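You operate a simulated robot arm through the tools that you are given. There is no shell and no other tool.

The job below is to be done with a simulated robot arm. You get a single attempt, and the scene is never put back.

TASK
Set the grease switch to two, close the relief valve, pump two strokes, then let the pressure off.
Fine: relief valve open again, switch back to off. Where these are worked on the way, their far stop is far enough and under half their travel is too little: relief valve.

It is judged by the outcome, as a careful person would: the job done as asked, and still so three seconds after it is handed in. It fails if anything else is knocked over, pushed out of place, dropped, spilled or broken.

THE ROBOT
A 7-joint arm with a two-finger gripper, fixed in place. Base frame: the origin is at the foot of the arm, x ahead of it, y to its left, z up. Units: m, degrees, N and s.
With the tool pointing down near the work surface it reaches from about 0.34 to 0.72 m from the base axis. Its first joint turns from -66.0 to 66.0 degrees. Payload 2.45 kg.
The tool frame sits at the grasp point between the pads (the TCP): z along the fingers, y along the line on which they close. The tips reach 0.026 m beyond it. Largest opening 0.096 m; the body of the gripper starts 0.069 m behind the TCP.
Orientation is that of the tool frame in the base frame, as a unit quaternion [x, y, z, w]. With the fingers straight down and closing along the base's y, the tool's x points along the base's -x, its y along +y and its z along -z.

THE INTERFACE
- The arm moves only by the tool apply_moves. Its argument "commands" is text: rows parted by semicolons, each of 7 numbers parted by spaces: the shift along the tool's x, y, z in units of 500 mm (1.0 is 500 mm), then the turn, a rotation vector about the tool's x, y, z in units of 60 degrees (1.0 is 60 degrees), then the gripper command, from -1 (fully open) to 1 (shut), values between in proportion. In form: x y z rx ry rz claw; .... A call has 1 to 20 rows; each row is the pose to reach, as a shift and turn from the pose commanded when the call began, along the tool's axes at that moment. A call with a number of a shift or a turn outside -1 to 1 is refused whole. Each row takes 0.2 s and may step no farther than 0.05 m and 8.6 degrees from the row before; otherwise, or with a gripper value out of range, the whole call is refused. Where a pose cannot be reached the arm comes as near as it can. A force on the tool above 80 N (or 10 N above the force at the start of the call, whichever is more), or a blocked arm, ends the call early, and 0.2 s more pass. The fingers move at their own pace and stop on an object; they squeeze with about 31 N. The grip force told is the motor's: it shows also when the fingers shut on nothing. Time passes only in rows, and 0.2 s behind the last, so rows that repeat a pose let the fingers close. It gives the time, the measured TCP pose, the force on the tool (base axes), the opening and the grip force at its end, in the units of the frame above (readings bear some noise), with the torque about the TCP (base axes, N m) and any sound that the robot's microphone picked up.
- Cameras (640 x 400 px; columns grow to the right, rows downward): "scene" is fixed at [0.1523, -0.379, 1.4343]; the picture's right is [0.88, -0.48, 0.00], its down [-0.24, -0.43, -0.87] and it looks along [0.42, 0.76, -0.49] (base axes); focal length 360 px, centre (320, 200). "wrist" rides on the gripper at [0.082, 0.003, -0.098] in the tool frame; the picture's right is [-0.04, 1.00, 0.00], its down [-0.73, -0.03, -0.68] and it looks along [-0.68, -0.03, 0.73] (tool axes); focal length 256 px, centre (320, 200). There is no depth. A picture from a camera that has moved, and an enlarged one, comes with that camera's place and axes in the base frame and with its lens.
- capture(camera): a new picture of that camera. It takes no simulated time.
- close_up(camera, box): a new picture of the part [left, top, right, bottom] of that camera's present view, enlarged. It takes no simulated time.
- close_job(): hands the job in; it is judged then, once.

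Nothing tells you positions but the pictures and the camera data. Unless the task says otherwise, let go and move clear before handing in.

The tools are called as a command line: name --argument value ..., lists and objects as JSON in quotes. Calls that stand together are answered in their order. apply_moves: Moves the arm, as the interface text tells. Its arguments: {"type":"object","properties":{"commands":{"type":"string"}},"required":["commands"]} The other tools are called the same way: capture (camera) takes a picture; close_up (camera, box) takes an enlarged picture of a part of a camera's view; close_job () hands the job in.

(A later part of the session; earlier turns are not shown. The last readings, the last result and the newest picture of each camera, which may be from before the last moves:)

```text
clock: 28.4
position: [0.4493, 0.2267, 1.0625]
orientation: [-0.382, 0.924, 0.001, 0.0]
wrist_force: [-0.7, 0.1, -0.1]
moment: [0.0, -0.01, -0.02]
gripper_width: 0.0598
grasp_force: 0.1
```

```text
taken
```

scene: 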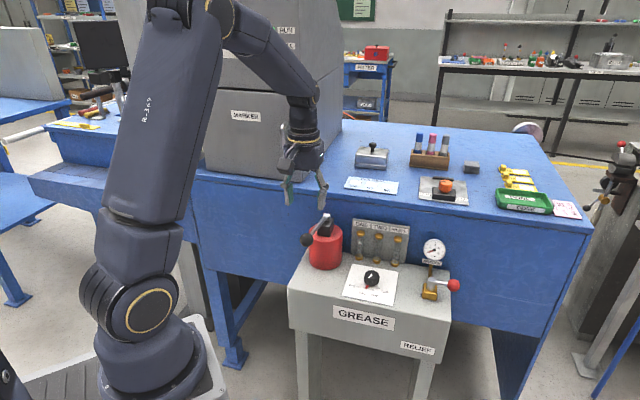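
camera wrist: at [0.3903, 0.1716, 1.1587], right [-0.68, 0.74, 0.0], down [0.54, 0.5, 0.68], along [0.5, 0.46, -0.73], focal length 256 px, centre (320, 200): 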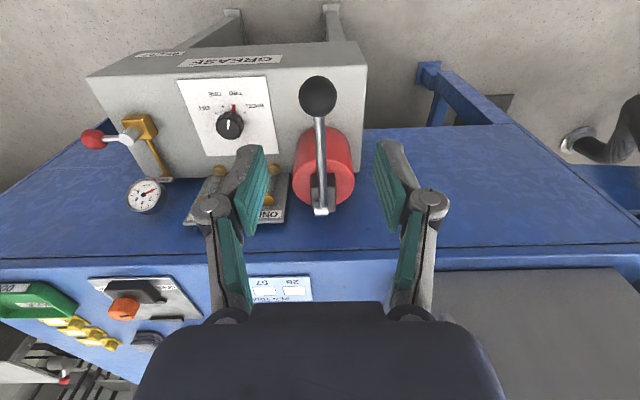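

The lever lies in line with the tool. I'll descend around the black ball with the fingers open.

apply_moves --commands "0.0007 -0.005 0.05 0 0 0 -0.25; 0.0007 -0.005 0.1 0 0 0 -0.25; 0.0007 -0.005 0.15 0 0 0 -0.25; 0.0007 -0.005 0.2 0 0 0 -0.25; 0.0007 -0.005 0.228 0 0 0 -0.25; 0.0007 -0.005 0.228 0 0 0 -0.25"

capture --camera "wrist"

close_up --camera "scene" --box '[260, 170, 380, 280]'

```text
clock: 29.8
position: [0.4527, 0.2231, 0.9478]
orientation: [-0.383, 0.924, -0.001, 0.001]
wrist_force: [0.5, -0.3, 0.6]
moment: [0.0, 0.01, -0.02]
gripper_width: 0.0602
grasp_force: 0.0
```

```text
taken
camera wrist: at [0.3929, 0.169, 1.0449], right [-0.68, 0.74, 0.0], down [0.54, 0.5, 0.68], along [0.5, 0.46, -0.73], focal length 256 px, centre (320, 200)
```

wrist: 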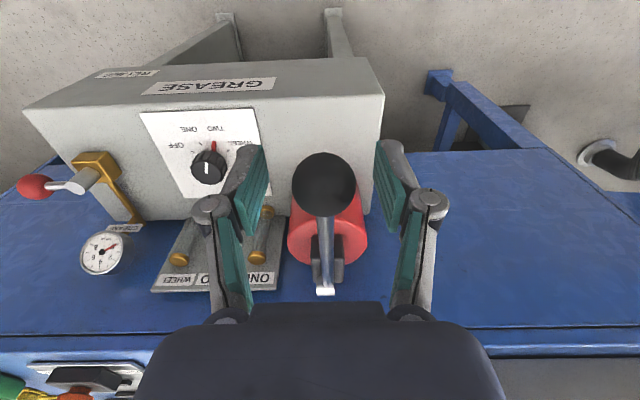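

```text
3.64 times, centred on (320, 225) of scene
camera zoom: at [0.1523, -0.379, 1.4343], right [0.88, -0.48, 0.0], down [-0.24, -0.43, -0.87], along [0.42, 0.76, -0.49], focal length 1310 px, centre (320, 109)
```

zoom: 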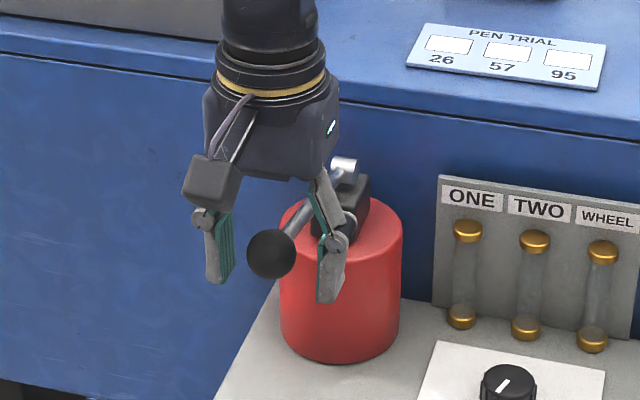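

The ball is between the pads and level with the TCP. I'll close on it.

apply_moves --commands "0 0 0 0 0 0 1; 0 0 0 0 0 0 1; 0 0 0 0 0 0 1; 0 0 0 0 0 0 1"

capture --camera "wrist"

```text
clock: 30.8
position: [0.4512, 0.2252, 0.9464]
orientation: [-0.383, 0.924, 0.001, -0.001]
wrist_force: [-11.3, 9.6, 1.2]
moment: [0.06, 0.04, 0.03]
gripper_width: 0.0299
grasp_force: 45.2
```

```text
taken
camera wrist: at [0.3918, 0.1701, 1.0452], right [-0.68, 0.73, 0.0], down [0.54, 0.5, 0.68], along [0.5, 0.46, -0.73], focal length 256 px, centre (320, 200)
```

wrist: 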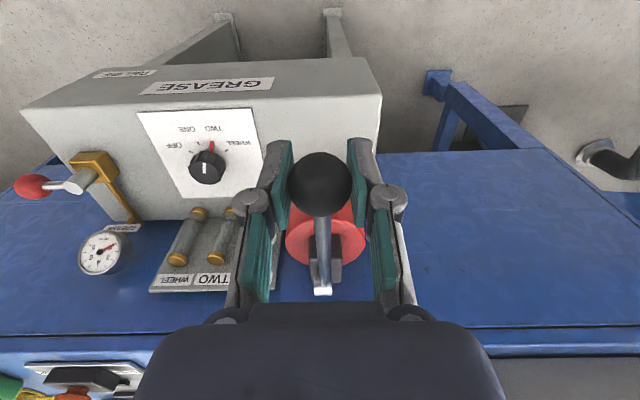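

The grip holds at 29.9 mm. I'll start the first downstroke gently, bringing the lever to about level, and watch the force.

apply_moves --commands "0 0.005 0 0 0 0 1; 0.0036 0.005 0.0205 0 0 0 1; 0.006 0.005 0.0432 0 0 0 1; 0.0068 0.005 0.066 0 0 0 1"

capture --camera "wrist"

close_up --camera "scene" --box '[260, 170, 460, 300]'

```text
clock: 31.8
position: [0.4494, 0.2223, 0.9141]
orientation: [-0.381, 0.924, -0.001, 0.002]
wrist_force: [-1.7, 2.0, 11.0]
moment: [0.84, -0.84, -0.02]
gripper_width: 0.0301
grasp_force: 45.4
```

```text
taken
camera wrist: at [0.3891, 0.1681, 1.0123], right [-0.68, 0.74, 0.0], down [0.54, 0.5, 0.68], along [0.5, 0.46, -0.73], focal length 256 px, centre (320, 200)
```

wrist: 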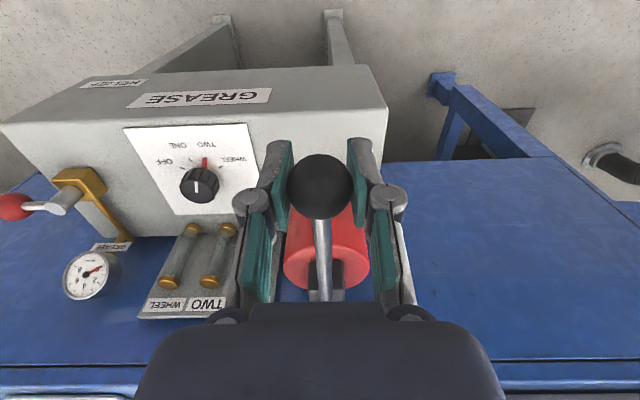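

```text
3.08 times, centred on (360, 235) of scene
camera zoom: at [0.152, -0.3791, 1.4343], right [0.88, -0.48, 0.0], down [-0.24, -0.43, -0.87], along [0.42, 0.76, -0.49], focal length 1109 px, centre (197, 92)
```

zoom: 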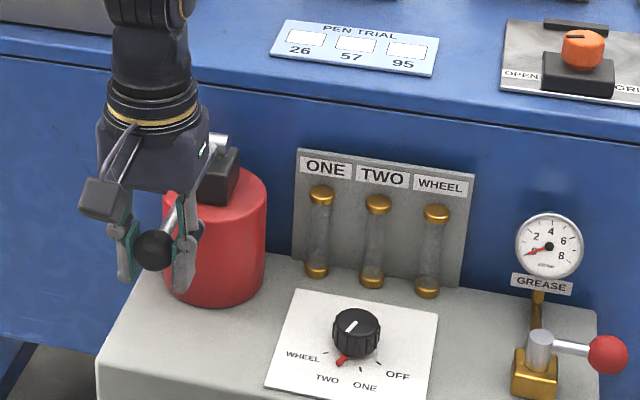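

The lever moves with about 11 N of resistance, with switch and valve in the right states. I'll continue the downstroke.

apply_moves --commands "-0.0008 0 0.0228 0 0 0 1; -0.0032 0 0.0455 0 0 0 1; -0.0072 0 0.0679 0 0 0 1; -0.0126 0 0.0901 0 0 0 1; -0.0197 0 0.1118 0 0 0 1"

capture --camera "wrist"

close_up --camera "scene" --box '[260, 170, 460, 300]'

```text
clock: 33.0
position: [0.4501, 0.2236, 0.8556]
orientation: [-0.382, 0.924, -0.003, -0.009]
wrist_force: [-33.8, -38.2, 12.2]
moment: [2.94, -2.67, 0.0]
gripper_width: 0.0106
grasp_force: 35.4
```

```text
taken
camera wrist: at [0.3913, 0.1703, 0.9557], right [-0.68, 0.74, 0.0], down [0.55, 0.51, 0.66], along [0.49, 0.45, -0.75], focal length 256 px, centre (320, 200)
```

wrist: 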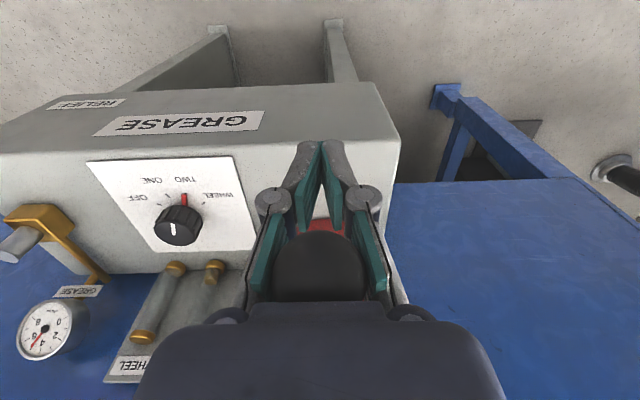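

```text
3.08 times, centred on (360, 235) of scene
camera zoom: at [0.1512, -0.3802, 1.4341], right [0.88, -0.48, 0.0], down [-0.24, -0.43, -0.87], along [0.42, 0.76, -0.49], focal length 1109 px, centre (197, 92)
```

zoom: 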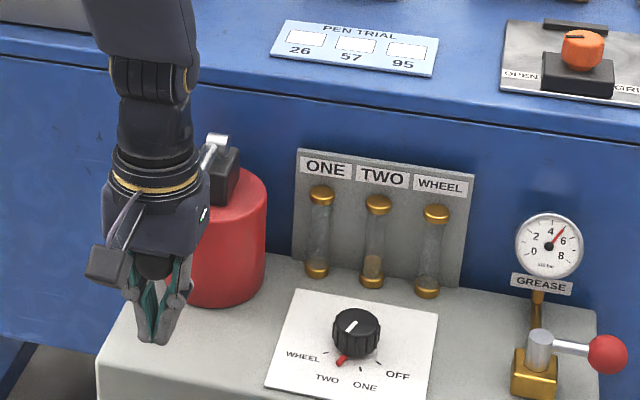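

The gauge has risen to about 5 and the TWO glass shows grease. However, the ball slipped up between the fingers to the palm, so the lever is only about level. I'll first remove the sideways load.

apply_moves --commands "0.006 0 0 0 0 0 1; 0.0126 0 0 0 0 0 1; 0.0126 0 0 0 0 0 1"

capture --camera "wrist"

close_up --camera "scene" --box '[270, 180, 350, 290]'

close_up --camera "scene" --box '[340, 210, 460, 300]'

```text
clock: 33.8
position: [0.451, 0.2257, 0.8581]
orientation: [-0.382, 0.924, 0.0, 0.0]
wrist_force: [-1.4, -13.8, -5.3]
moment: [-0.48, 1.16, 0.08]
gripper_width: 0.0106
grasp_force: 35.6
```

```text
taken
camera wrist: at [0.3911, 0.17, 0.9562], right [-0.68, 0.73, 0.0], down [0.54, 0.5, 0.68], along [0.5, 0.46, -0.73], focal length 256 px, centre (320, 200)
```

wrist: 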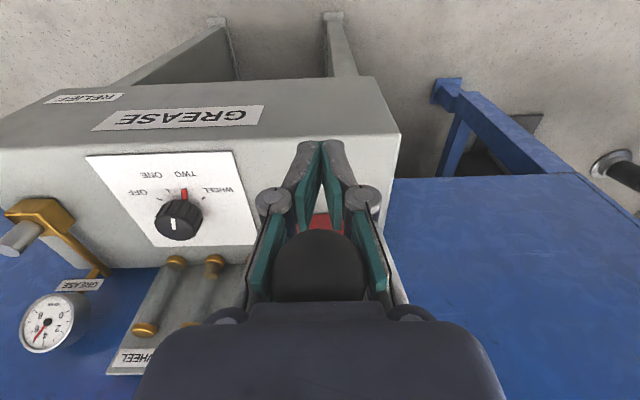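

```text
3.64 times, centred on (310, 235) of scene
camera zoom: at [0.1524, -0.3793, 1.4342], right [0.88, -0.48, 0.0], down [-0.24, -0.43, -0.87], along [0.42, 0.76, -0.49], focal length 1310 px, centre (356, 73)
```

zoom: 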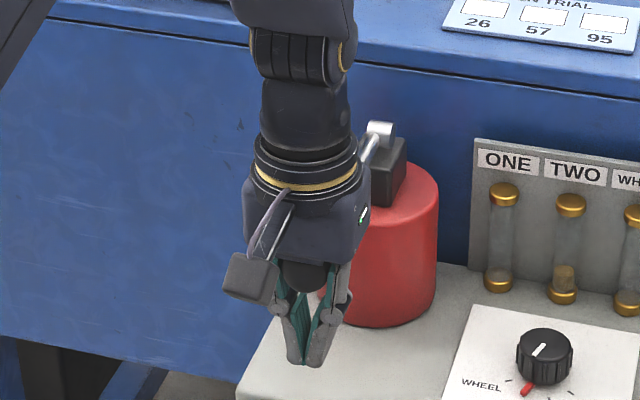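

```text
4.44 times, centred on (400, 255) of scene
camera zoom: at [0.1524, -0.3793, 1.4342], right [0.88, -0.48, 0.0], down [-0.24, -0.43, -0.87], along [0.42, 0.76, -0.49], focal length 1601 px, centre (-36, -44)
```

zoom: 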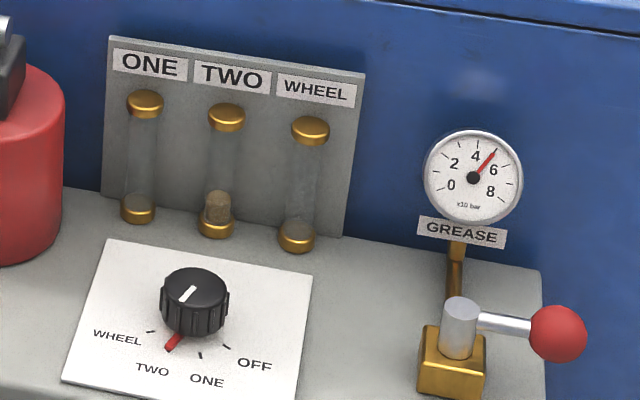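

The gauge reads about 50 bar and TWO has received grease, so the downstroke delivered. I'll press a little further down with the palm to check that the lever is at its lower stop.

apply_moves --commands "0 0 0.006 0 0 0 1; 0 0 0.012 0 0 0 1; 0 0 0.016 0 0 0 1"

capture --camera "wrist"

close_up --camera "scene" --box '[340, 210, 460, 300]'

```text
clock: 34.6
position: [0.4517, 0.2249, 0.852]
orientation: [-0.383, 0.924, 0.0, 0.001]
wrist_force: [-9.7, -21.7, 14.2]
moment: [2.31, -1.69, 0.02]
gripper_width: 0.0104
grasp_force: 35.5
```

```text
taken
camera wrist: at [0.391, 0.1701, 0.9488], right [-0.68, 0.74, 0.0], down [0.54, 0.5, 0.68], along [0.5, 0.46, -0.73], focal length 256 px, centre (320, 200)
```

wrist: 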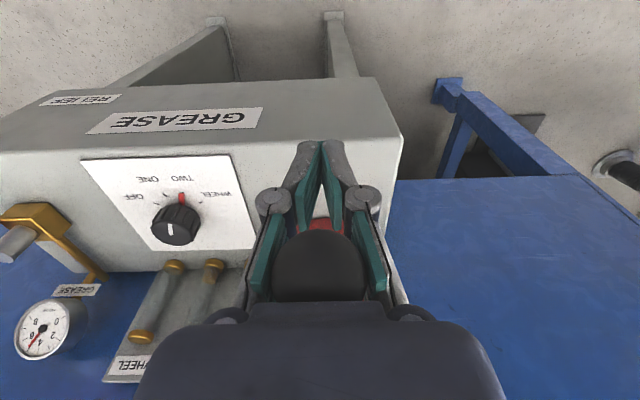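

```text
4.44 times, centred on (400, 255) of scene
camera zoom: at [0.1518, -0.3797, 1.4341], right [0.88, -0.48, 0.0], down [-0.24, -0.43, -0.87], along [0.42, 0.76, -0.49], focal length 1601 px, centre (-36, -44)
```

zoom: 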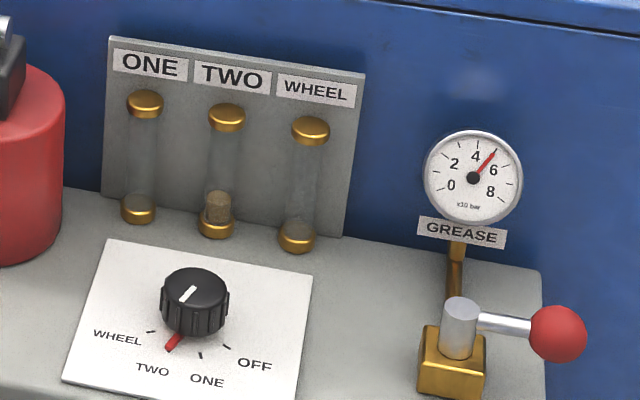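

The lever still moves down with the palm at about 14 N, so it's not at its bottom stop yet. I'll keep pushing down slowly along its arc.

apply_moves --commands "0.006 0 0.01 0 0 0 1; 0.006 0 0.02 0 0 0 1; 0.005 0 0.03 0 0 0 1; 0.004 0 0.04 0 0 0 1"

capture --camera "wrist"

close_up --camera "scene" --box '[270, 180, 450, 300]'

```text
clock: 35.3
position: [0.4524, 0.2253, 0.8469]
orientation: [-0.382, 0.924, 0.0, 0.006]
wrist_force: [-11.1, -8.3, 35.6]
moment: [-0.49, 0.37, -0.12]
gripper_width: 0.0101
grasp_force: 35.7
stopped in row 3: the force on the tool passed its limit at 90 N (the readings are from after the stop); the commanded pose is now the measured one
```

```text
taken
camera wrist: at [0.3909, 0.17, 0.9436], right [-0.68, 0.73, 0.0], down [0.53, 0.49, 0.69], along [0.51, 0.46, -0.73], focal length 256 px, centre (320, 200)
```

wrist: 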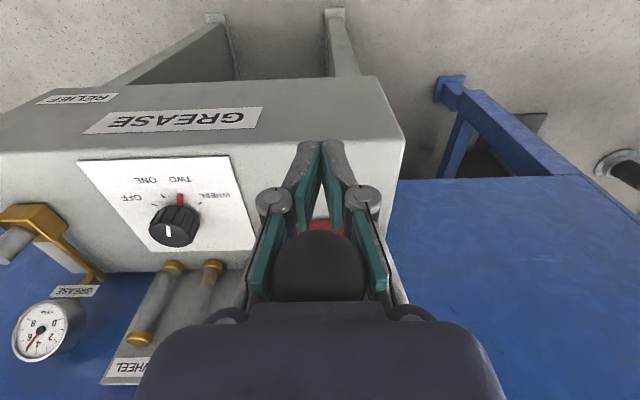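

```text
3.33 times, centred on (360, 240) of scene
camera zoom: at [0.1515, -0.3794, 1.4342], right [0.88, -0.48, 0.0], down [-0.24, -0.43, -0.87], along [0.42, 0.76, -0.49], focal length 1201 px, centre (187, 67)
```

zoom: 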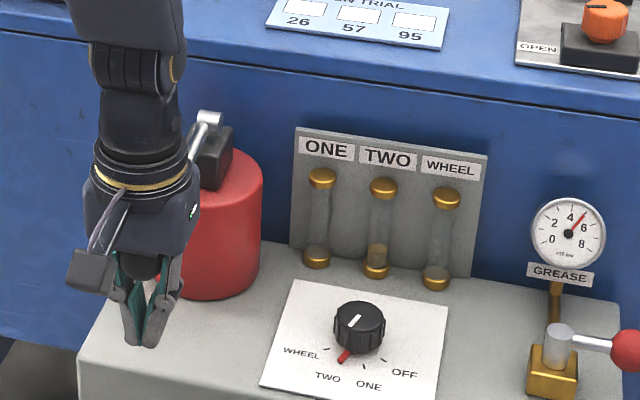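

The force passed the limit at a hard stop, about 18° below the start, so the first downstroke is complete. The fingers are hooked under the ball, so I'll lift the lever back to its upper stop.

apply_moves --commands "0.0014 0 -0.02 0 0 0 1; 0.0018 0 -0.04 0 0 0 1; 0.0008 0 -0.06 0 0 0 1; -0.0016 0 -0.08 0 0 0 1; -0.005 0 -0.1 0 0 0 1"

capture --camera "wrist"

close_up --camera "scene" --box '[270, 180, 450, 300]'

```text
clock: 36.5
position: [0.4552, 0.2288, 0.895]
orientation: [-0.383, 0.924, 0.001, 0.007]
wrist_force: [7.5, 4.5, -10.9]
moment: [-1.42, 1.54, 0.01]
gripper_width: 0.0107
grasp_force: 35.6
```

```text
taken
camera wrist: at [0.3933, 0.1724, 0.9916], right [-0.68, 0.73, 0.0], down [0.53, 0.49, 0.69], along [0.51, 0.47, -0.72], focal length 256 px, centre (320, 200)
```

wrist: 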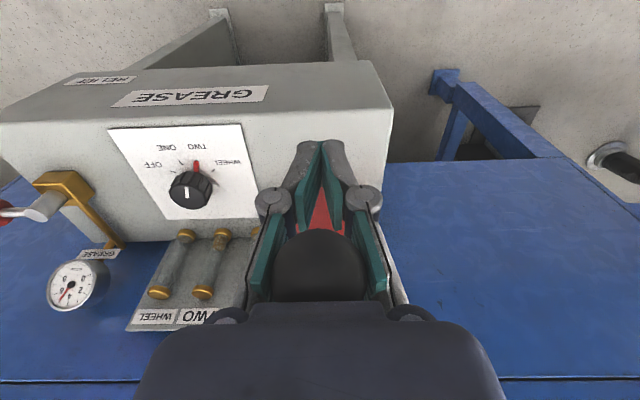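

```text
3.33 times, centred on (360, 240) of scene
camera zoom: at [0.1527, -0.3788, 1.4343], right [0.88, -0.48, 0.0], down [-0.24, -0.43, -0.87], along [0.42, 0.76, -0.49], focal length 1201 px, centre (187, 67)
```

zoom: 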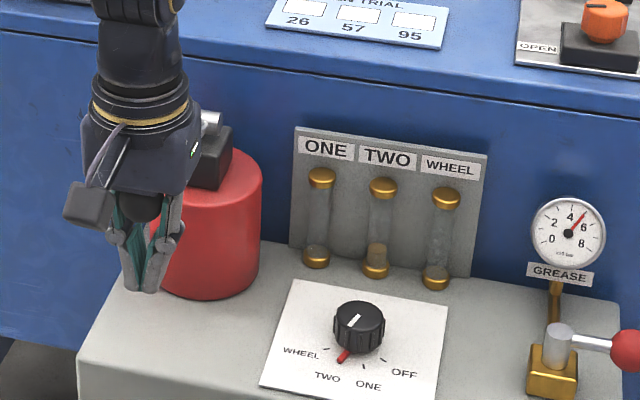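

The lever followed up nicely. I'll lift a little more to confirm the upper stop.

apply_moves --commands "-0.001 0 -0.008 0 0 0 1; -0.002 0 -0.014 0 0 0 1"

capture --camera "wrist"

```text
clock: 37.1
position: [0.4531, 0.2273, 0.9006]
orientation: [-0.383, 0.924, 0.0, 0.003]
wrist_force: [4.8, 2.7, -46.6]
moment: [0.07, 0.09, 0.01]
gripper_width: 0.0128
grasp_force: 36.6
```

```text
taken
camera wrist: at [0.3931, 0.1721, 0.9976], right [-0.68, 0.73, 0.0], down [0.54, 0.5, 0.68], along [0.5, 0.46, -0.73], focal length 256 px, centre (320, 200)
```

wrist: 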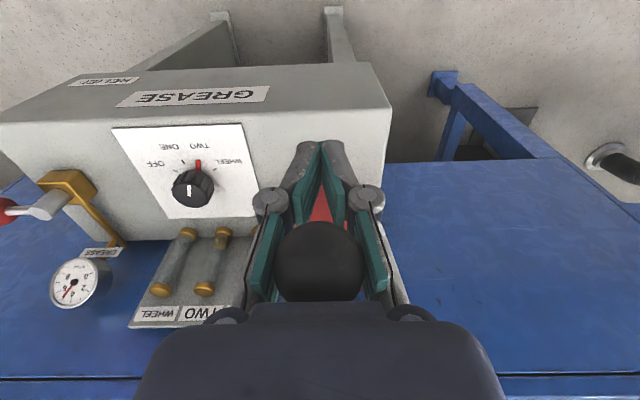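

The upper stop is reached at 47 N, so stroke one is complete. I'll now do the second downstroke to the lower stop.

apply_moves --commands "0 0 0.014 0 0 0 1; 0.0034 0 0.034 0 0 0 1; 0.0058 0 0.054 0 0 0 1; 0.0068 0 0.074 0 0 0 1; 0.0064 0 0.094 0 0 0 1; 0.005 0 0.114 0 0 0 1; 0.004 0 0.124 0 0 0 1; 0.004 0 0.132 0 0 0 1"

capture --camera "wrist"

close_up --camera "scene" --box '[270, 180, 450, 300]'

```text
clock: 38.6
position: [0.4523, 0.2253, 0.8465]
orientation: [-0.383, 0.924, -0.002, 0.005]
wrist_force: [-17.6, -11.0, 38.3]
moment: [0.45, -0.8, -0.08]
gripper_width: 0.0104
grasp_force: 34.6
stopped in row 7: the force on the tool passed its limit at 93 N (the readings are from after the stop); the commanded pose is now the measured one
```

```text
taken
camera wrist: at [0.3916, 0.1707, 0.9438], right [-0.68, 0.73, 0.0], down [0.53, 0.5, 0.69], along [0.51, 0.46, -0.73], focal length 256 px, centre (320, 200)
```

wrist: 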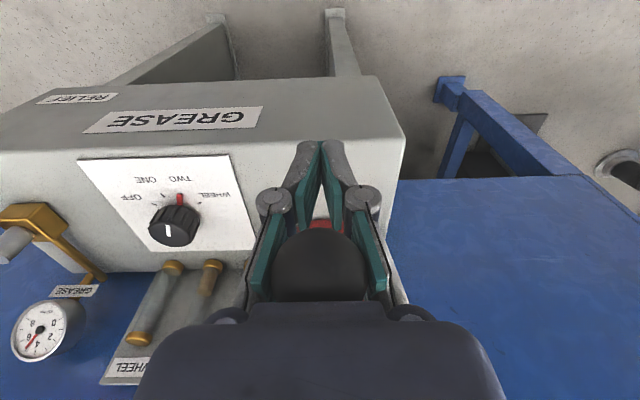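

```text
3.33 times, centred on (360, 240) of scene
camera zoom: at [0.1513, -0.3796, 1.4342], right [0.88, -0.48, 0.0], down [-0.24, -0.43, -0.87], along [0.42, 0.76, -0.49], focal length 1201 px, centre (187, 67)
```

zoom: 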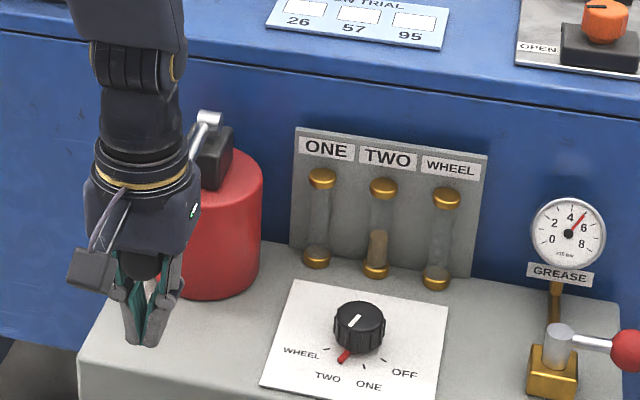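

The TWO glass has doubled in level, so the second stroke delivered. I'll lift the lever back to its upper stop.

apply_moves --commands "0.0014 0 -0.02 0 0 0 1; 0.0018 0 -0.04 0 0 0 1; 0.0008 0 -0.06 0 0 0 1; -0.0016 0 -0.08 0 0 0 1; -0.005 0 -0.1 0 0 0 1; -0.006 0 -0.108 0 0 0 1; -0.007 0 -0.114 0 0 0 1"

capture --camera "wrist"

close_up --camera "scene" --box '[270, 180, 450, 300]'

```text
clock: 40.2
position: [0.4555, 0.2287, 0.8996]
orientation: [-0.383, 0.924, 0.0, 0.002]
wrist_force: [2.6, 0.0, -45.9]
moment: [0.15, 0.03, 0.02]
gripper_width: 0.0128
grasp_force: 36.9
```

```text
taken
camera wrist: at [0.3943, 0.1733, 0.9978], right [-0.68, 0.73, 0.0], down [0.54, 0.5, 0.68], along [0.5, 0.46, -0.73], focal length 256 px, centre (320, 200)
```

wrist: 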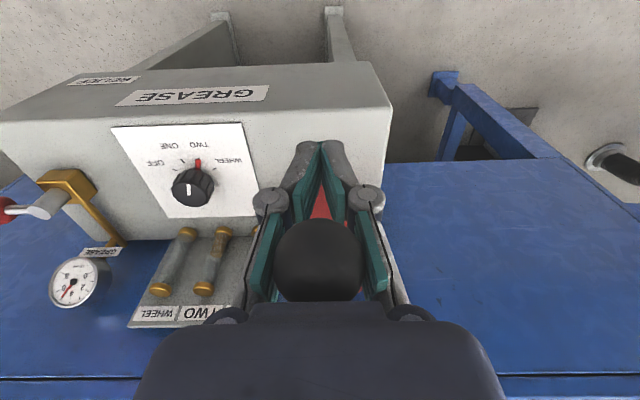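

```text
3.33 times, centred on (360, 240) of scene
camera zoom: at [0.1531, -0.3787, 1.4343], right [0.88, -0.48, 0.0], down [-0.24, -0.43, -0.87], along [0.42, 0.76, -0.49], focal length 1201 px, centre (187, 67)
```

zoom: 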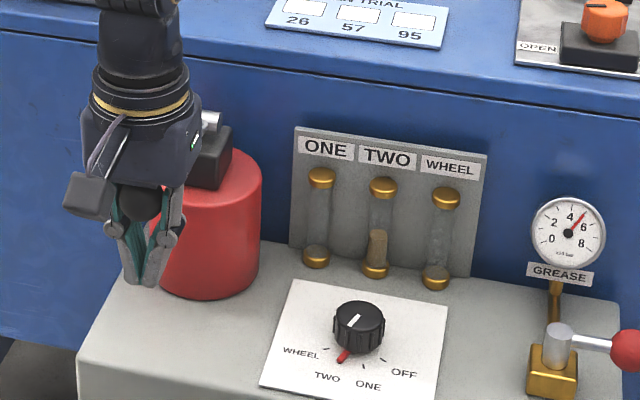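

Two full strokes are done and the lever is back up. I'll open the fingers and rise straight clear of the ball.

apply_moves --commands "0 0 0.006 0 0 0 -0.45; 0 0 0.006 0 0 0 -0.45; 0 0 0.006 0 0 0 -0.45; 0 0 0.006 0 0 0 -0.45; 0 0 0.006 0 0 0 -0.45; 0 0 -0.02 0 0 0 -0.45; 0 0 -0.06 0 0 0 -0.45; 0 0 -0.12 0 0 0 -0.45; 0 0 -0.18 0 0 0 -0.45; 0 0 -0.24 0 0 0 -0.45; 0 0 -0.3 0 0 0 -0.45"

capture --camera "wrist"

close_up --camera "scene" --box '[270, 180, 450, 300]'

```text
clock: 42.6
position: [0.453, 0.2278, 1.053]
orientation: [-0.382, 0.924, 0.0, 0.006]
wrist_force: [0.2, 0.6, 0.6]
moment: [0.04, 0.0, 0.01]
gripper_width: 0.0698
grasp_force: 0.1
```

```text
taken
camera wrist: at [0.3929, 0.1728, 1.1498], right [-0.68, 0.73, 0.0], down [0.53, 0.49, 0.69], along [0.51, 0.46, -0.73], focal length 256 px, centre (320, 200)
```

wrist: 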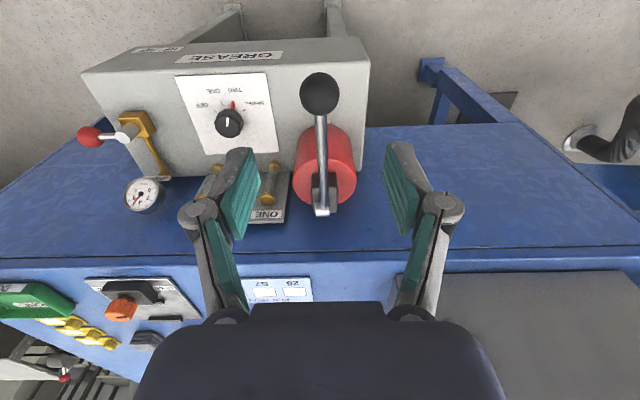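

```text
3.33 times, centred on (360, 240) of scene
camera zoom: at [0.1523, -0.379, 1.4343], right [0.88, -0.48, 0.0], down [-0.24, -0.43, -0.87], along [0.42, 0.76, -0.49], focal length 1201 px, centre (187, 67)
```

zoom: 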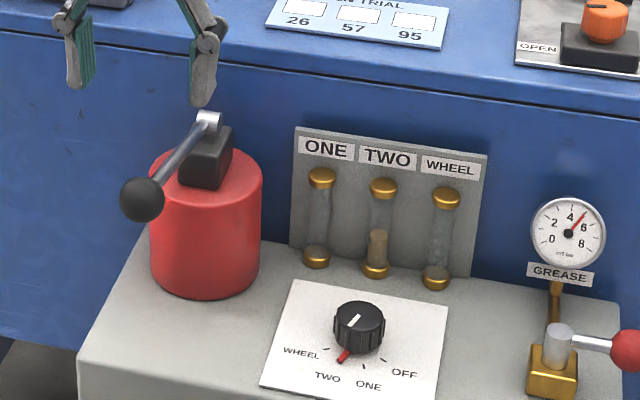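

The lever stays up and the gauge holds at about 5. Next I'll retrace the route to the relief ball with the tool leaning outward as before.

apply_moves --commands "-0.0092 -0.0695 0.0014 0.0315 -0.007 -0.0891 -0.45; -0.0185 -0.139 0.0028 0.063 -0.014 -0.1783 -0.25; -0.0277 -0.2085 0.0042 0.0945 -0.021 -0.2674 -0.05; -0.0369 -0.278 0.0056 0.1259 -0.0279 -0.3565 -0.05; -0.0462 -0.3475 0.007 0.1574 -0.0349 -0.4457 -0.05; -0.0554 -0.417 0.0084 0.1889 -0.0419 -0.5348 -0.05; -0.0554 -0.417 0.0084 0.1889 -0.0419 -0.5348 -0.05"

```text
clock: 44.2
position: [0.6199, 0.1016, 1.0482]
orientation: [-0.621, 0.777, -0.084, 0.064]
wrist_force: [0.0, -0.1, -0.5]
moment: [0.0, -0.02, -0.03]
gripper_width: 0.0503
grasp_force: 0.0
```

apply_moves --commands "0.008 -0.0288 0.0555 0.0315 -0.007 -0.0891 -0.05; 0.016 -0.0577 0.1111 0.063 -0.014 -0.1783 -0.05; 0.024 -0.0865 0.1666 0.0945 -0.021 -0.2674 -0.05; 0.032 -0.1153 0.2221 0.1259 -0.0279 -0.3565 -0.05; 0.04 -0.1442 0.2777 0.1574 -0.0349 -0.4457 -0.05; 0.048 -0.173 0.3332 0.1889 -0.0419 -0.5348 -0.05; 0.048 -0.173 0.3332 0.1889 -0.0419 -0.5348 -0.05"

capture --camera "wrist"

close_up --camera "scene" --box '[360, 190, 480, 310]'

```text
clock: 45.9
position: [0.7316, 0.0501, 0.9036]
orientation: [0.803, -0.562, 0.159, -0.115]
wrist_force: [1.0, -0.3, 0.6]
moment: [-0.01, 0.0, 0.0]
gripper_width: 0.0503
grasp_force: 0.1
```

```text
taken
camera wrist: at [0.7171, -0.0278, 1.0038], right [-0.88, -0.3, -0.37], down [-0.47, 0.7, 0.54], along [0.09, 0.65, -0.75], focal length 256 px, centre (320, 200)
```

wrist: 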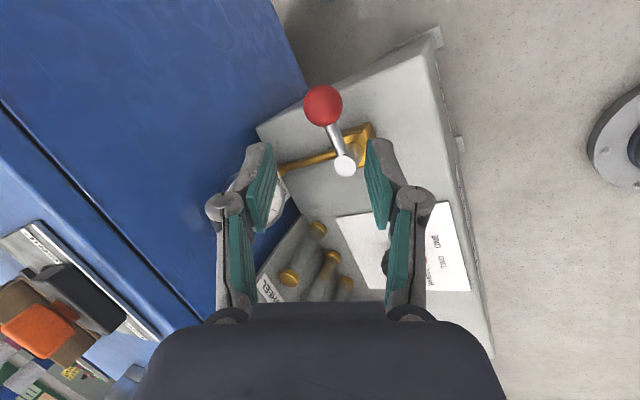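

```text
3.33 times, centred on (420, 250) of scene
camera zoom: at [0.1523, -0.379, 1.4343], right [0.88, -0.48, 0.0], down [-0.24, -0.43, -0.87], along [0.42, 0.76, -0.49], focal length 1201 px, centre (-13, 33)
```

zoom: 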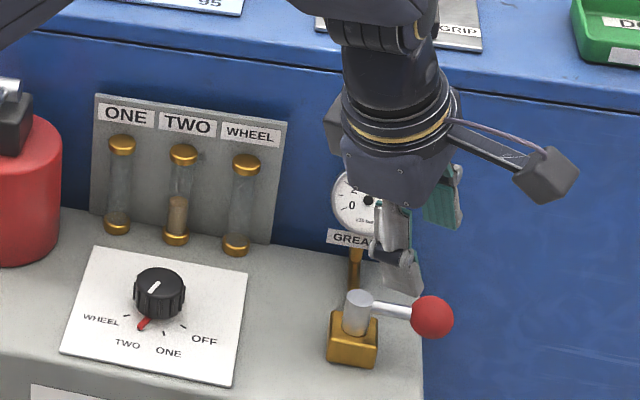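

The relief ball lies about 0.099 m ahead along the tool axis, exactly in line. I'll advance around it and close.

apply_moves --commands "0 0.0036 0.05 0 0 0 -0.05; 0 0.0036 0.1 0 0 0 -0.05; 0 0.0036 0.14 0 0 0 -0.05; 0 0.0036 0.17 0 0 0 -0.05; 0 0.0036 0.188 0 0 0 -0.05; 0 0.0036 0.198 0 0 0 -0.05; 0 0.0036 0.198 0 0 0 -0.05"

capture --camera "wrist"

```text
clock: 47.5
position: [0.7687, 0.0491, 0.8115]
orientation: [0.803, -0.562, 0.159, -0.114]
wrist_force: [0.7, 0.3, 0.3]
moment: [0.01, 0.01, -0.01]
gripper_width: 0.0505
grasp_force: 0.2
```

```text
taken
camera wrist: at [0.7538, -0.0281, 0.9115], right [-0.88, -0.3, -0.37], down [-0.47, 0.7, 0.54], along [0.09, 0.65, -0.75], focal length 256 px, centre (320, 200)
```

wrist: 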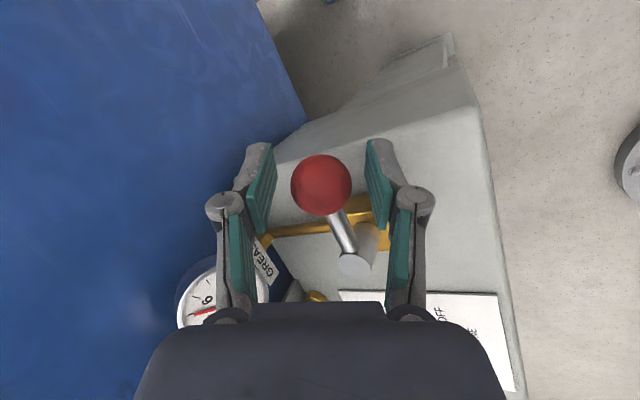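

The ball is centred between the pads. I'll close on it.

apply_moves --commands "0 0 0 0 0 0 1; 0 0 0 0 0 0 1; 0 0 0 0 0 0 1; 0 0 0 0 0 0 1"

```text
clock: 48.5
position: [0.768, 0.0489, 0.8122]
orientation: [0.803, -0.563, 0.159, -0.113]
wrist_force: [-4.4, -1.2, 1.9]
moment: [0.05, 0.09, 0.07]
gripper_width: 0.0302
grasp_force: 44.9
```

The grip is good at 30 mm. I'll swing the lever back clockwise for the first half of the way.

apply_moves --commands "0.0058 0.0142 -0.0048 -0.0336 -0.0029 0.0997 1; 0.0096 0.0292 -0.0102 -0.0672 -0.0059 0.1995 1; 0.0106 0.0442 -0.016 -0.1008 -0.0088 0.2992 1; 0.0092 0.059 -0.022 -0.1344 -0.0118 0.399 1; 0.0052 0.0734 -0.0282 -0.168 -0.0147 0.4987 1; 0.0052 0.0734 -0.0282 -0.168 -0.0147 0.4987 1"

capture --camera "wrist"

close_up --camera "scene" --box '[360, 190, 480, 310]'

```text
clock: 49.9
position: [0.7327, 0.0324, 0.8133]
orientation: [-0.637, 0.762, -0.07, 0.087]
wrist_force: [10.6, -5.9, 8.1]
moment: [-0.5, 0.09, -0.61]
gripper_width: 0.03
grasp_force: 44.5
```

```text
taken
camera wrist: at [0.6942, -0.0464, 0.9045], right [-0.95, 0.22, -0.21], down [0.0, 0.71, 0.7], along [0.31, 0.67, -0.68], focal length 256 px, centre (320, 200)
```

wrist: 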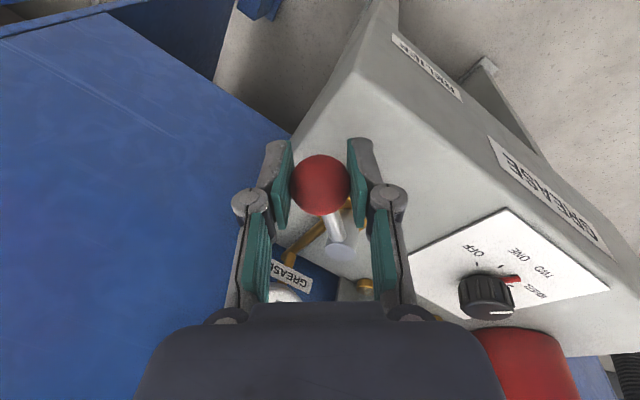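

```text
3.33 times, centred on (420, 250) of scene
camera zoom: at [0.1523, -0.3792, 1.4342], right [0.88, -0.48, 0.0], down [-0.24, -0.43, -0.87], along [0.42, 0.76, -0.49], focal length 1201 px, centre (-13, 33)
```

zoom: 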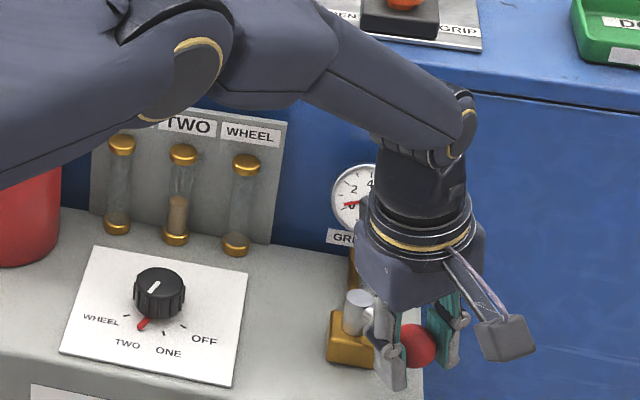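

The gauge needle is falling as the lever comes back. I'll finish the swing to the open stop and straighten the tool.

apply_moves --commands "0.0018 0.0134 -0.003 -0.0324 0.0158 0.0885 1; 0.0016 0.0268 -0.006 -0.0647 0.0316 0.177 1; -0.0006 0.0402 -0.009 -0.0971 0.0474 0.2655 1; -0.0046 0.0532 -0.0116 -0.1295 0.0631 0.354 1; -0.0102 0.0658 -0.0142 -0.1618 0.0789 0.4425 1; -0.0172 0.0774 -0.0166 -0.1942 0.0947 0.531 1; -0.026 0.0878 -0.0184 -0.1942 0.0947 0.531 1; -0.026 0.0878 -0.0184 -0.1942 0.0947 0.531 1"

capture --camera "wrist"

close_up --camera "scene" --box '[360, 190, 480, 310]'

```text
clock: 51.6
position: [0.6929, 0.0501, 0.8103]
orientation: [-0.406, 0.914, 0.0, 0.002]
wrist_force: [37.6, -21.4, -26.0]
moment: [-0.11, 0.23, -0.19]
gripper_width: 0.0299
grasp_force: 44.3
```

```text
taken
camera wrist: at [0.6355, -0.0068, 0.9091], right [-0.71, 0.7, 0.0], down [0.51, 0.52, 0.68], along [0.48, 0.48, -0.73], focal length 256 px, centre (320, 200)
```

wrist: 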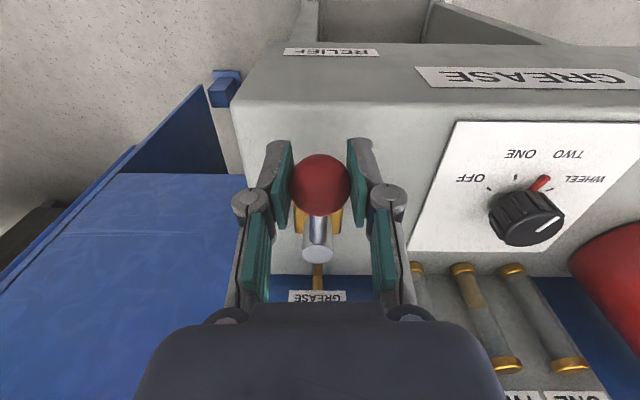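

```text
3.33 times, centred on (420, 250) of scene
camera zoom: at [0.1537, -0.3795, 1.434], right [0.88, -0.48, 0.0], down [-0.24, -0.43, -0.87], along [0.42, 0.76, -0.49], focal length 1201 px, centre (-13, 33)
```

zoom: 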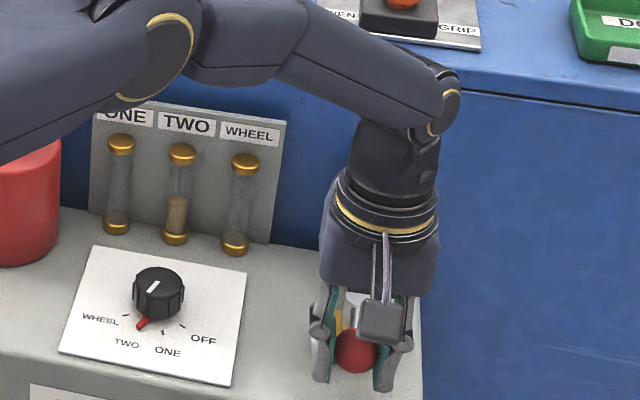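

The lever is back on its original stop, pointing forward (open). I'll ease off, release and lift clear.

apply_moves --commands "0 -0.006 0 0 0 0 1; 0 -0.012 0 0 0 0 1; 0 -0.012 0 0 0 0 -0.25; 0 -0.012 0 0 0 0 -0.25; 0 -0.012 0 0 0 0 -0.25; 0 -0.012 0 0 0 0 -0.25; 0 -0.012 -0.03 0 0 0 -0.25; 0 -0.012 -0.08 0 0 0 -0.25; 0 -0.012 -0.14 0 0 0 -0.25; 0 -0.012 -0.2 0 0 0 -0.25; 0 -0.012 -0.26 0 0 0 -0.25"

capture --camera "wrist"

close_up --camera "scene" --box '[280, 200, 460, 312]'

```text
clock: 54.0
position: [0.6951, 0.0508, 0.9419]
orientation: [-0.407, 0.913, 0.003, -0.001]
wrist_force: [-0.5, 0.4, -0.1]
moment: [-0.02, 0.01, -0.01]
gripper_width: 0.06
grasp_force: 0.1
```

```text
taken
camera wrist: at [0.6388, -0.008, 1.0402], right [-0.72, 0.7, 0.01], down [0.51, 0.52, 0.68], along [0.47, 0.49, -0.73], focal length 256 px, centre (320, 200)
```

wrist: 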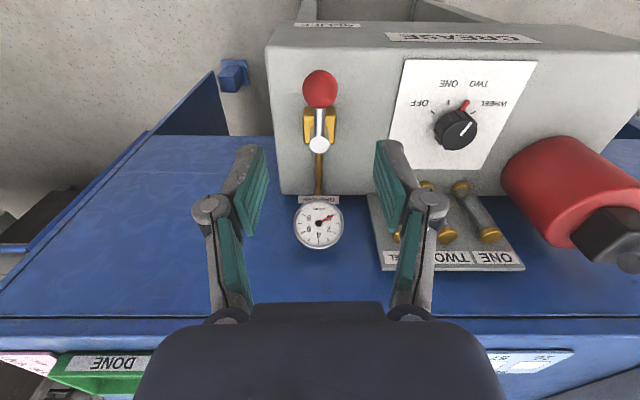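

```text
3.56 times, centred on (370, 256) of scene
camera zoom: at [0.1523, -0.379, 1.4343], right [0.88, -0.48, 0.0], down [-0.24, -0.43, -0.87], along [0.42, 0.76, -0.49], focal length 1281 px, centre (142, 1)
```

zoom: 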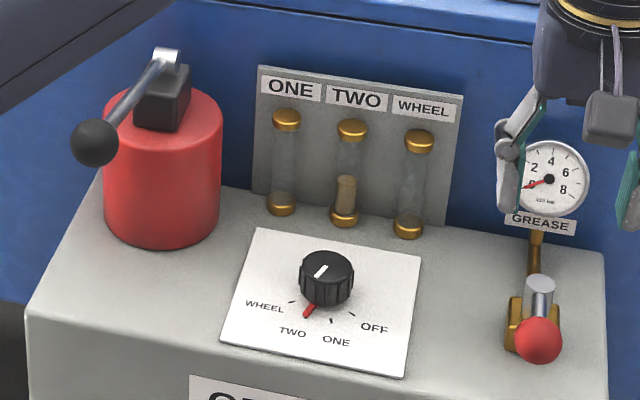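

Pressure reads 0 and the relief valve is open. I'll return above the knob with the same grip angle I released it at.

apply_moves --commands "-0.0151 0.037 0 0 0 0.1208 -0.25; -0.0302 0.074 0 0 0 0.2417 -0.25; -0.0452 0.111 0 0 0 0.3625 -0.25; -0.0603 0.148 0 0 0 0.4833 -0.25; -0.0754 0.185 0 0 0 0.6042 -0.25; -0.0905 0.222 0 0 0 0.725 -0.25; -0.1055 0.259 0 0 0 0.8458 -0.25; -0.1206 0.296 0 0 0 0.9667 -0.25; -0.1206 0.296 0 0 0 0.9667 -0.25"

close_up --camera "wrist" --box '[240, 20, 400, 120]'

close_up --camera "scene" --box '[280, 200, 460, 312]'

```text
clock: 56.0
position: [0.6259, 0.195, 0.9425]
orientation: [0.088, 0.996, 0.002, -0.001]
wrist_force: [0.0, -0.6, 0.5]
moment: [0.0, 0.01, -0.01]
gripper_width: 0.06
grasp_force: 0.2
```

```text
4.00 times, centred on (320, 70) of wrist
camera zoom: at [0.5456, 0.2127, 1.0409], right [0.21, 0.98, 0.0], down [0.72, -0.16, 0.68], along [0.66, -0.14, -0.74], focal length 1024 px, centre (320, 720)
```

zoom: 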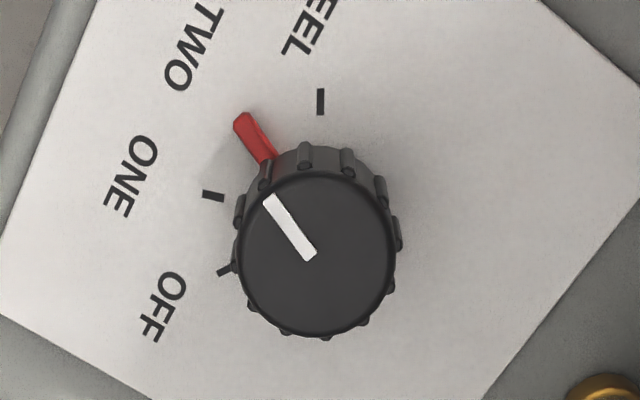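

```text
3.56 times, centred on (370, 256) of scene
camera zoom: at [0.1523, -0.379, 1.4343], right [0.88, -0.48, 0.0], down [-0.24, -0.43, -0.87], along [0.42, 0.76, -0.49], focal length 1281 px, centre (142, 1)
```

zoom: 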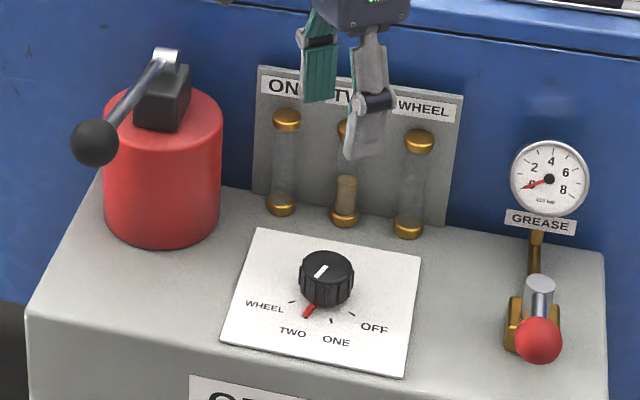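

apply_moves --commands "0 0 0.05 0 0 0 -0.25; 0 0 0.1 0 0 0 -0.25; 0 0 0.15 0 0 0 -0.25; 0 0 0.2 0 0 0 -0.25; 0 0 0.24 0 0 0 -0.25; 0 0 0.27 0 0 0 -0.25; 0 0 0.284 0 0 0 -0.25; 0 0 0.29 0 0 0 -0.25; 0 0 0.29 0 0 0 -0.25"

close_up --camera "wrist" --box '[200, 60, 460, 220]'

```text
clock: 58.0
position: [0.6251, 0.1946, 0.7972]
orientation: [0.087, 0.996, 0.004, -0.002]
wrist_force: [0.7, 0.2, 0.2]
moment: [0.04, -0.02, 0.04]
gripper_width: 0.0598
grasp_force: 0.1
```

```text
2.46 times, centred on (330, 140) of wrist
camera zoom: at [0.5451, 0.2122, 0.8966], right [0.21, 0.98, 0.0], down [0.72, -0.16, 0.68], along [0.66, -0.14, -0.74], focal length 630 px, centre (295, 348)
```

zoom: 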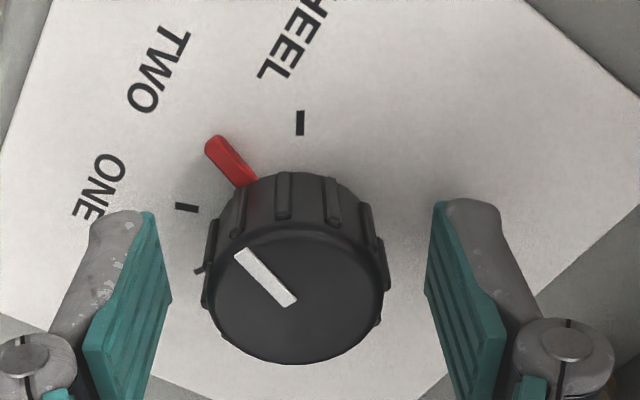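

The knob is centred between the fingers. I'll close on it and turn it counter-clockwise 40°, back to ONE.

apply_moves --commands "0 0 0 0 0 0 1; 0 0 0 0 0 0 1; 0 0 0 0 0 0 1; 0 0 0 0 0 0 1; 0 0 0 0 0 -0.1 1; 0 0 0 0 0 -0.2 1; 0 0 0 0 0 -0.3 1; 0 0 0 0 0 -0.4 1; 0 0 0 0 0 -0.5 1; 0 0 0 0 0 -0.6 1; 0 0 0 0 0 -0.6667 1; 0 0 0 0 0 -0.6667 1"

close_up --camera "wrist" --box '[200, 60, 460, 220]'

```text
clock: 60.6
position: [0.6241, 0.1948, 0.7982]
orientation: [-0.259, 0.966, 0.002, 0.0]
wrist_force: [-4.2, -9.2, 9.0]
moment: [-0.56, 0.76, 0.04]
gripper_width: 0.0375
grasp_force: 44.4
```

```text
2.46 times, centred on (330, 140) of wrist
camera zoom: at [0.5528, 0.1557, 0.8964], right [-0.47, 0.88, 0.0], down [0.65, 0.34, 0.68], along [0.6, 0.32, -0.73], focal length 630 px, centre (295, 348)
```

zoom: 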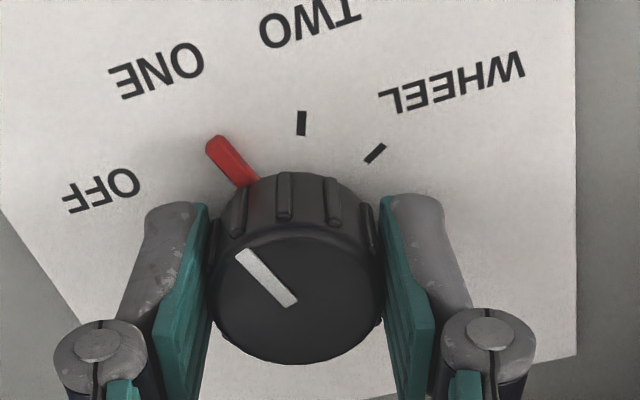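

The pointer is on ONE. I'll turn the last 40° to OFF.

apply_moves --commands "0 0 0 0 0 -0.1 1; 0 0 0 0 0 -0.2 1; 0 0 0 0 0 -0.3 1; 0 0 0 0 0 -0.4 1; 0 0 0 0 0 -0.5 1; 0 0 0 0 0 -0.6 1; 0 0 0 0 0 -0.6667 1; 0 0 0 0 0 -0.6667 1"

close_up --camera "wrist" --box '[200, 60, 460, 220]'

close_up --camera "scene" --box '[320, 220, 420, 310]'

```text
clock: 62.5
position: [0.6255, 0.1934, 0.7977]
orientation: [-0.574, 0.819, 0.001, 0.0]
wrist_force: [3.7, -18.9, 4.1]
moment: [-0.48, -0.07, -0.01]
gripper_width: 0.0376
grasp_force: 45.1
```

```text
2.46 times, centred on (330, 140) of wrist
camera zoom: at [0.5948, 0.1178, 0.8961], right [-0.93, 0.38, 0.0], down [0.28, 0.68, 0.68], along [0.26, 0.63, -0.73], focal length 630 px, centre (295, 348)
```

zoom: 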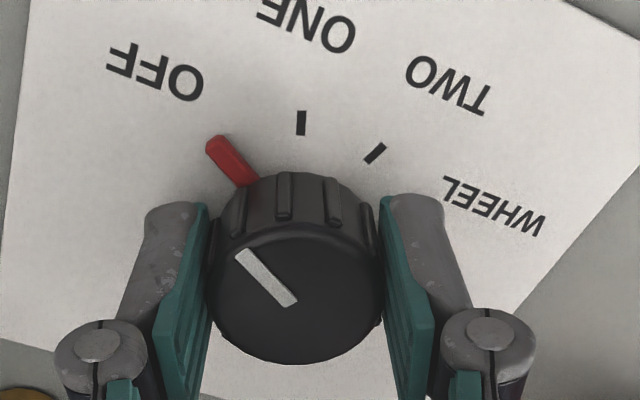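

```text
4.44 times, centred on (370, 265) of scene
camera zoom: at [0.1523, -0.3795, 1.4342], right [0.88, -0.48, 0.0], down [-0.24, -0.43, -0.87], along [0.42, 0.76, -0.49], focal length 1601 px, centre (98, -89)
```

zoom: 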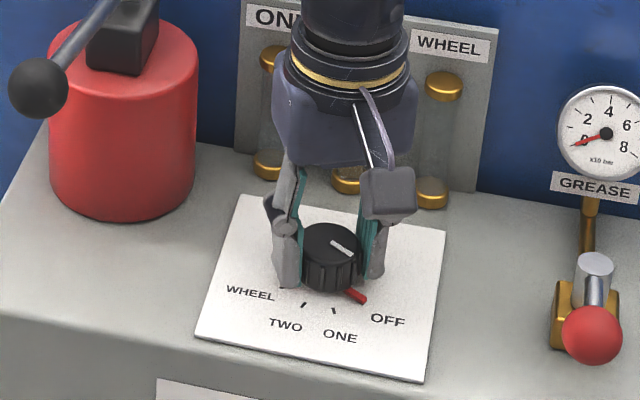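

The pointer matches the original OFF position. I'll release and lift straight clear.

apply_moves --commands "0 0 0 0 0 0 -0.25; 0 0 0 0 0 0 -0.25; 0 0 0 0 0 0 -0.25; 0 0 0 0 0 0 -0.25; 0 0 -0.03 0 0 0 -0.25; 0 0 -0.08 0 0 0 -0.25; 0 0 -0.15 0 0 0 -0.25; 0 0 -0.23 0 0 0 -0.25; 0 0 -0.31 0 0 0 -0.25; 0 0 -0.4 0 0 0 -0.25; 0 0 -0.5 0 0 0 -0.25; 0 0 -0.5 0 0 0 -0.25"

capture --camera "scene"

close_up --camera "scene" --box '[280, 200, 460, 312]'

close_up --camera "wrist" --box '[200, 0, 440, 150]'

```text
clock: 65.0
position: [0.6254, 0.1926, 1.0476]
orientation: [-0.574, 0.819, 0.003, 0.0]
wrist_force: [-0.3, -0.1, -0.6]
moment: [-0.01, 0.01, 0.01]
gripper_width: 0.0602
grasp_force: 0.1
```

```text
taken
```

scene: 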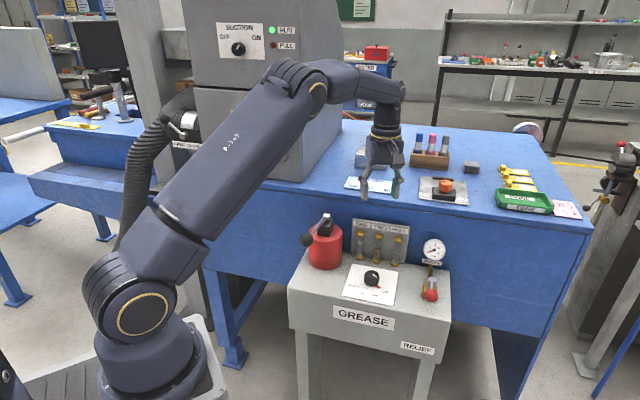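

```text
3.56 times, centred on (370, 256) of scene
camera zoom: at [0.1523, -0.379, 1.4343], right [0.88, -0.48, 0.0], down [-0.24, -0.43, -0.87], along [0.42, 0.76, -0.49], focal length 1281 px, centre (142, 1)
```

zoom: 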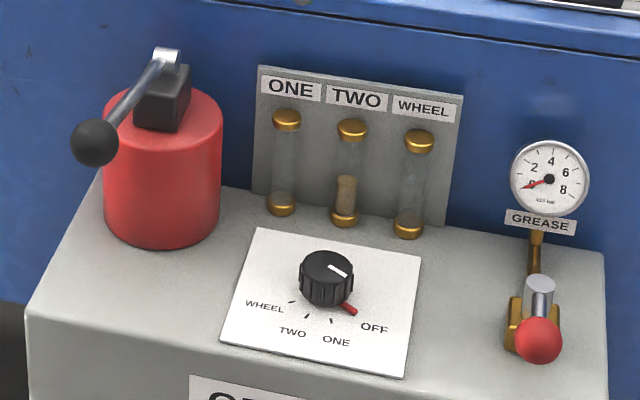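

```text
2.67 times, centred on (320, 75) of wrist
camera zoom: at [0.5952, 0.1182, 1.1464], right [-0.93, 0.38, 0.01], down [0.28, 0.68, 0.68], along [0.25, 0.63, -0.73], focal length 683 px, centre (320, 533)
```

zoom: 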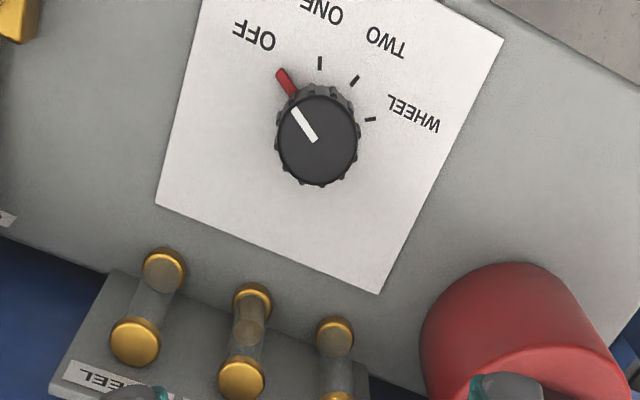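

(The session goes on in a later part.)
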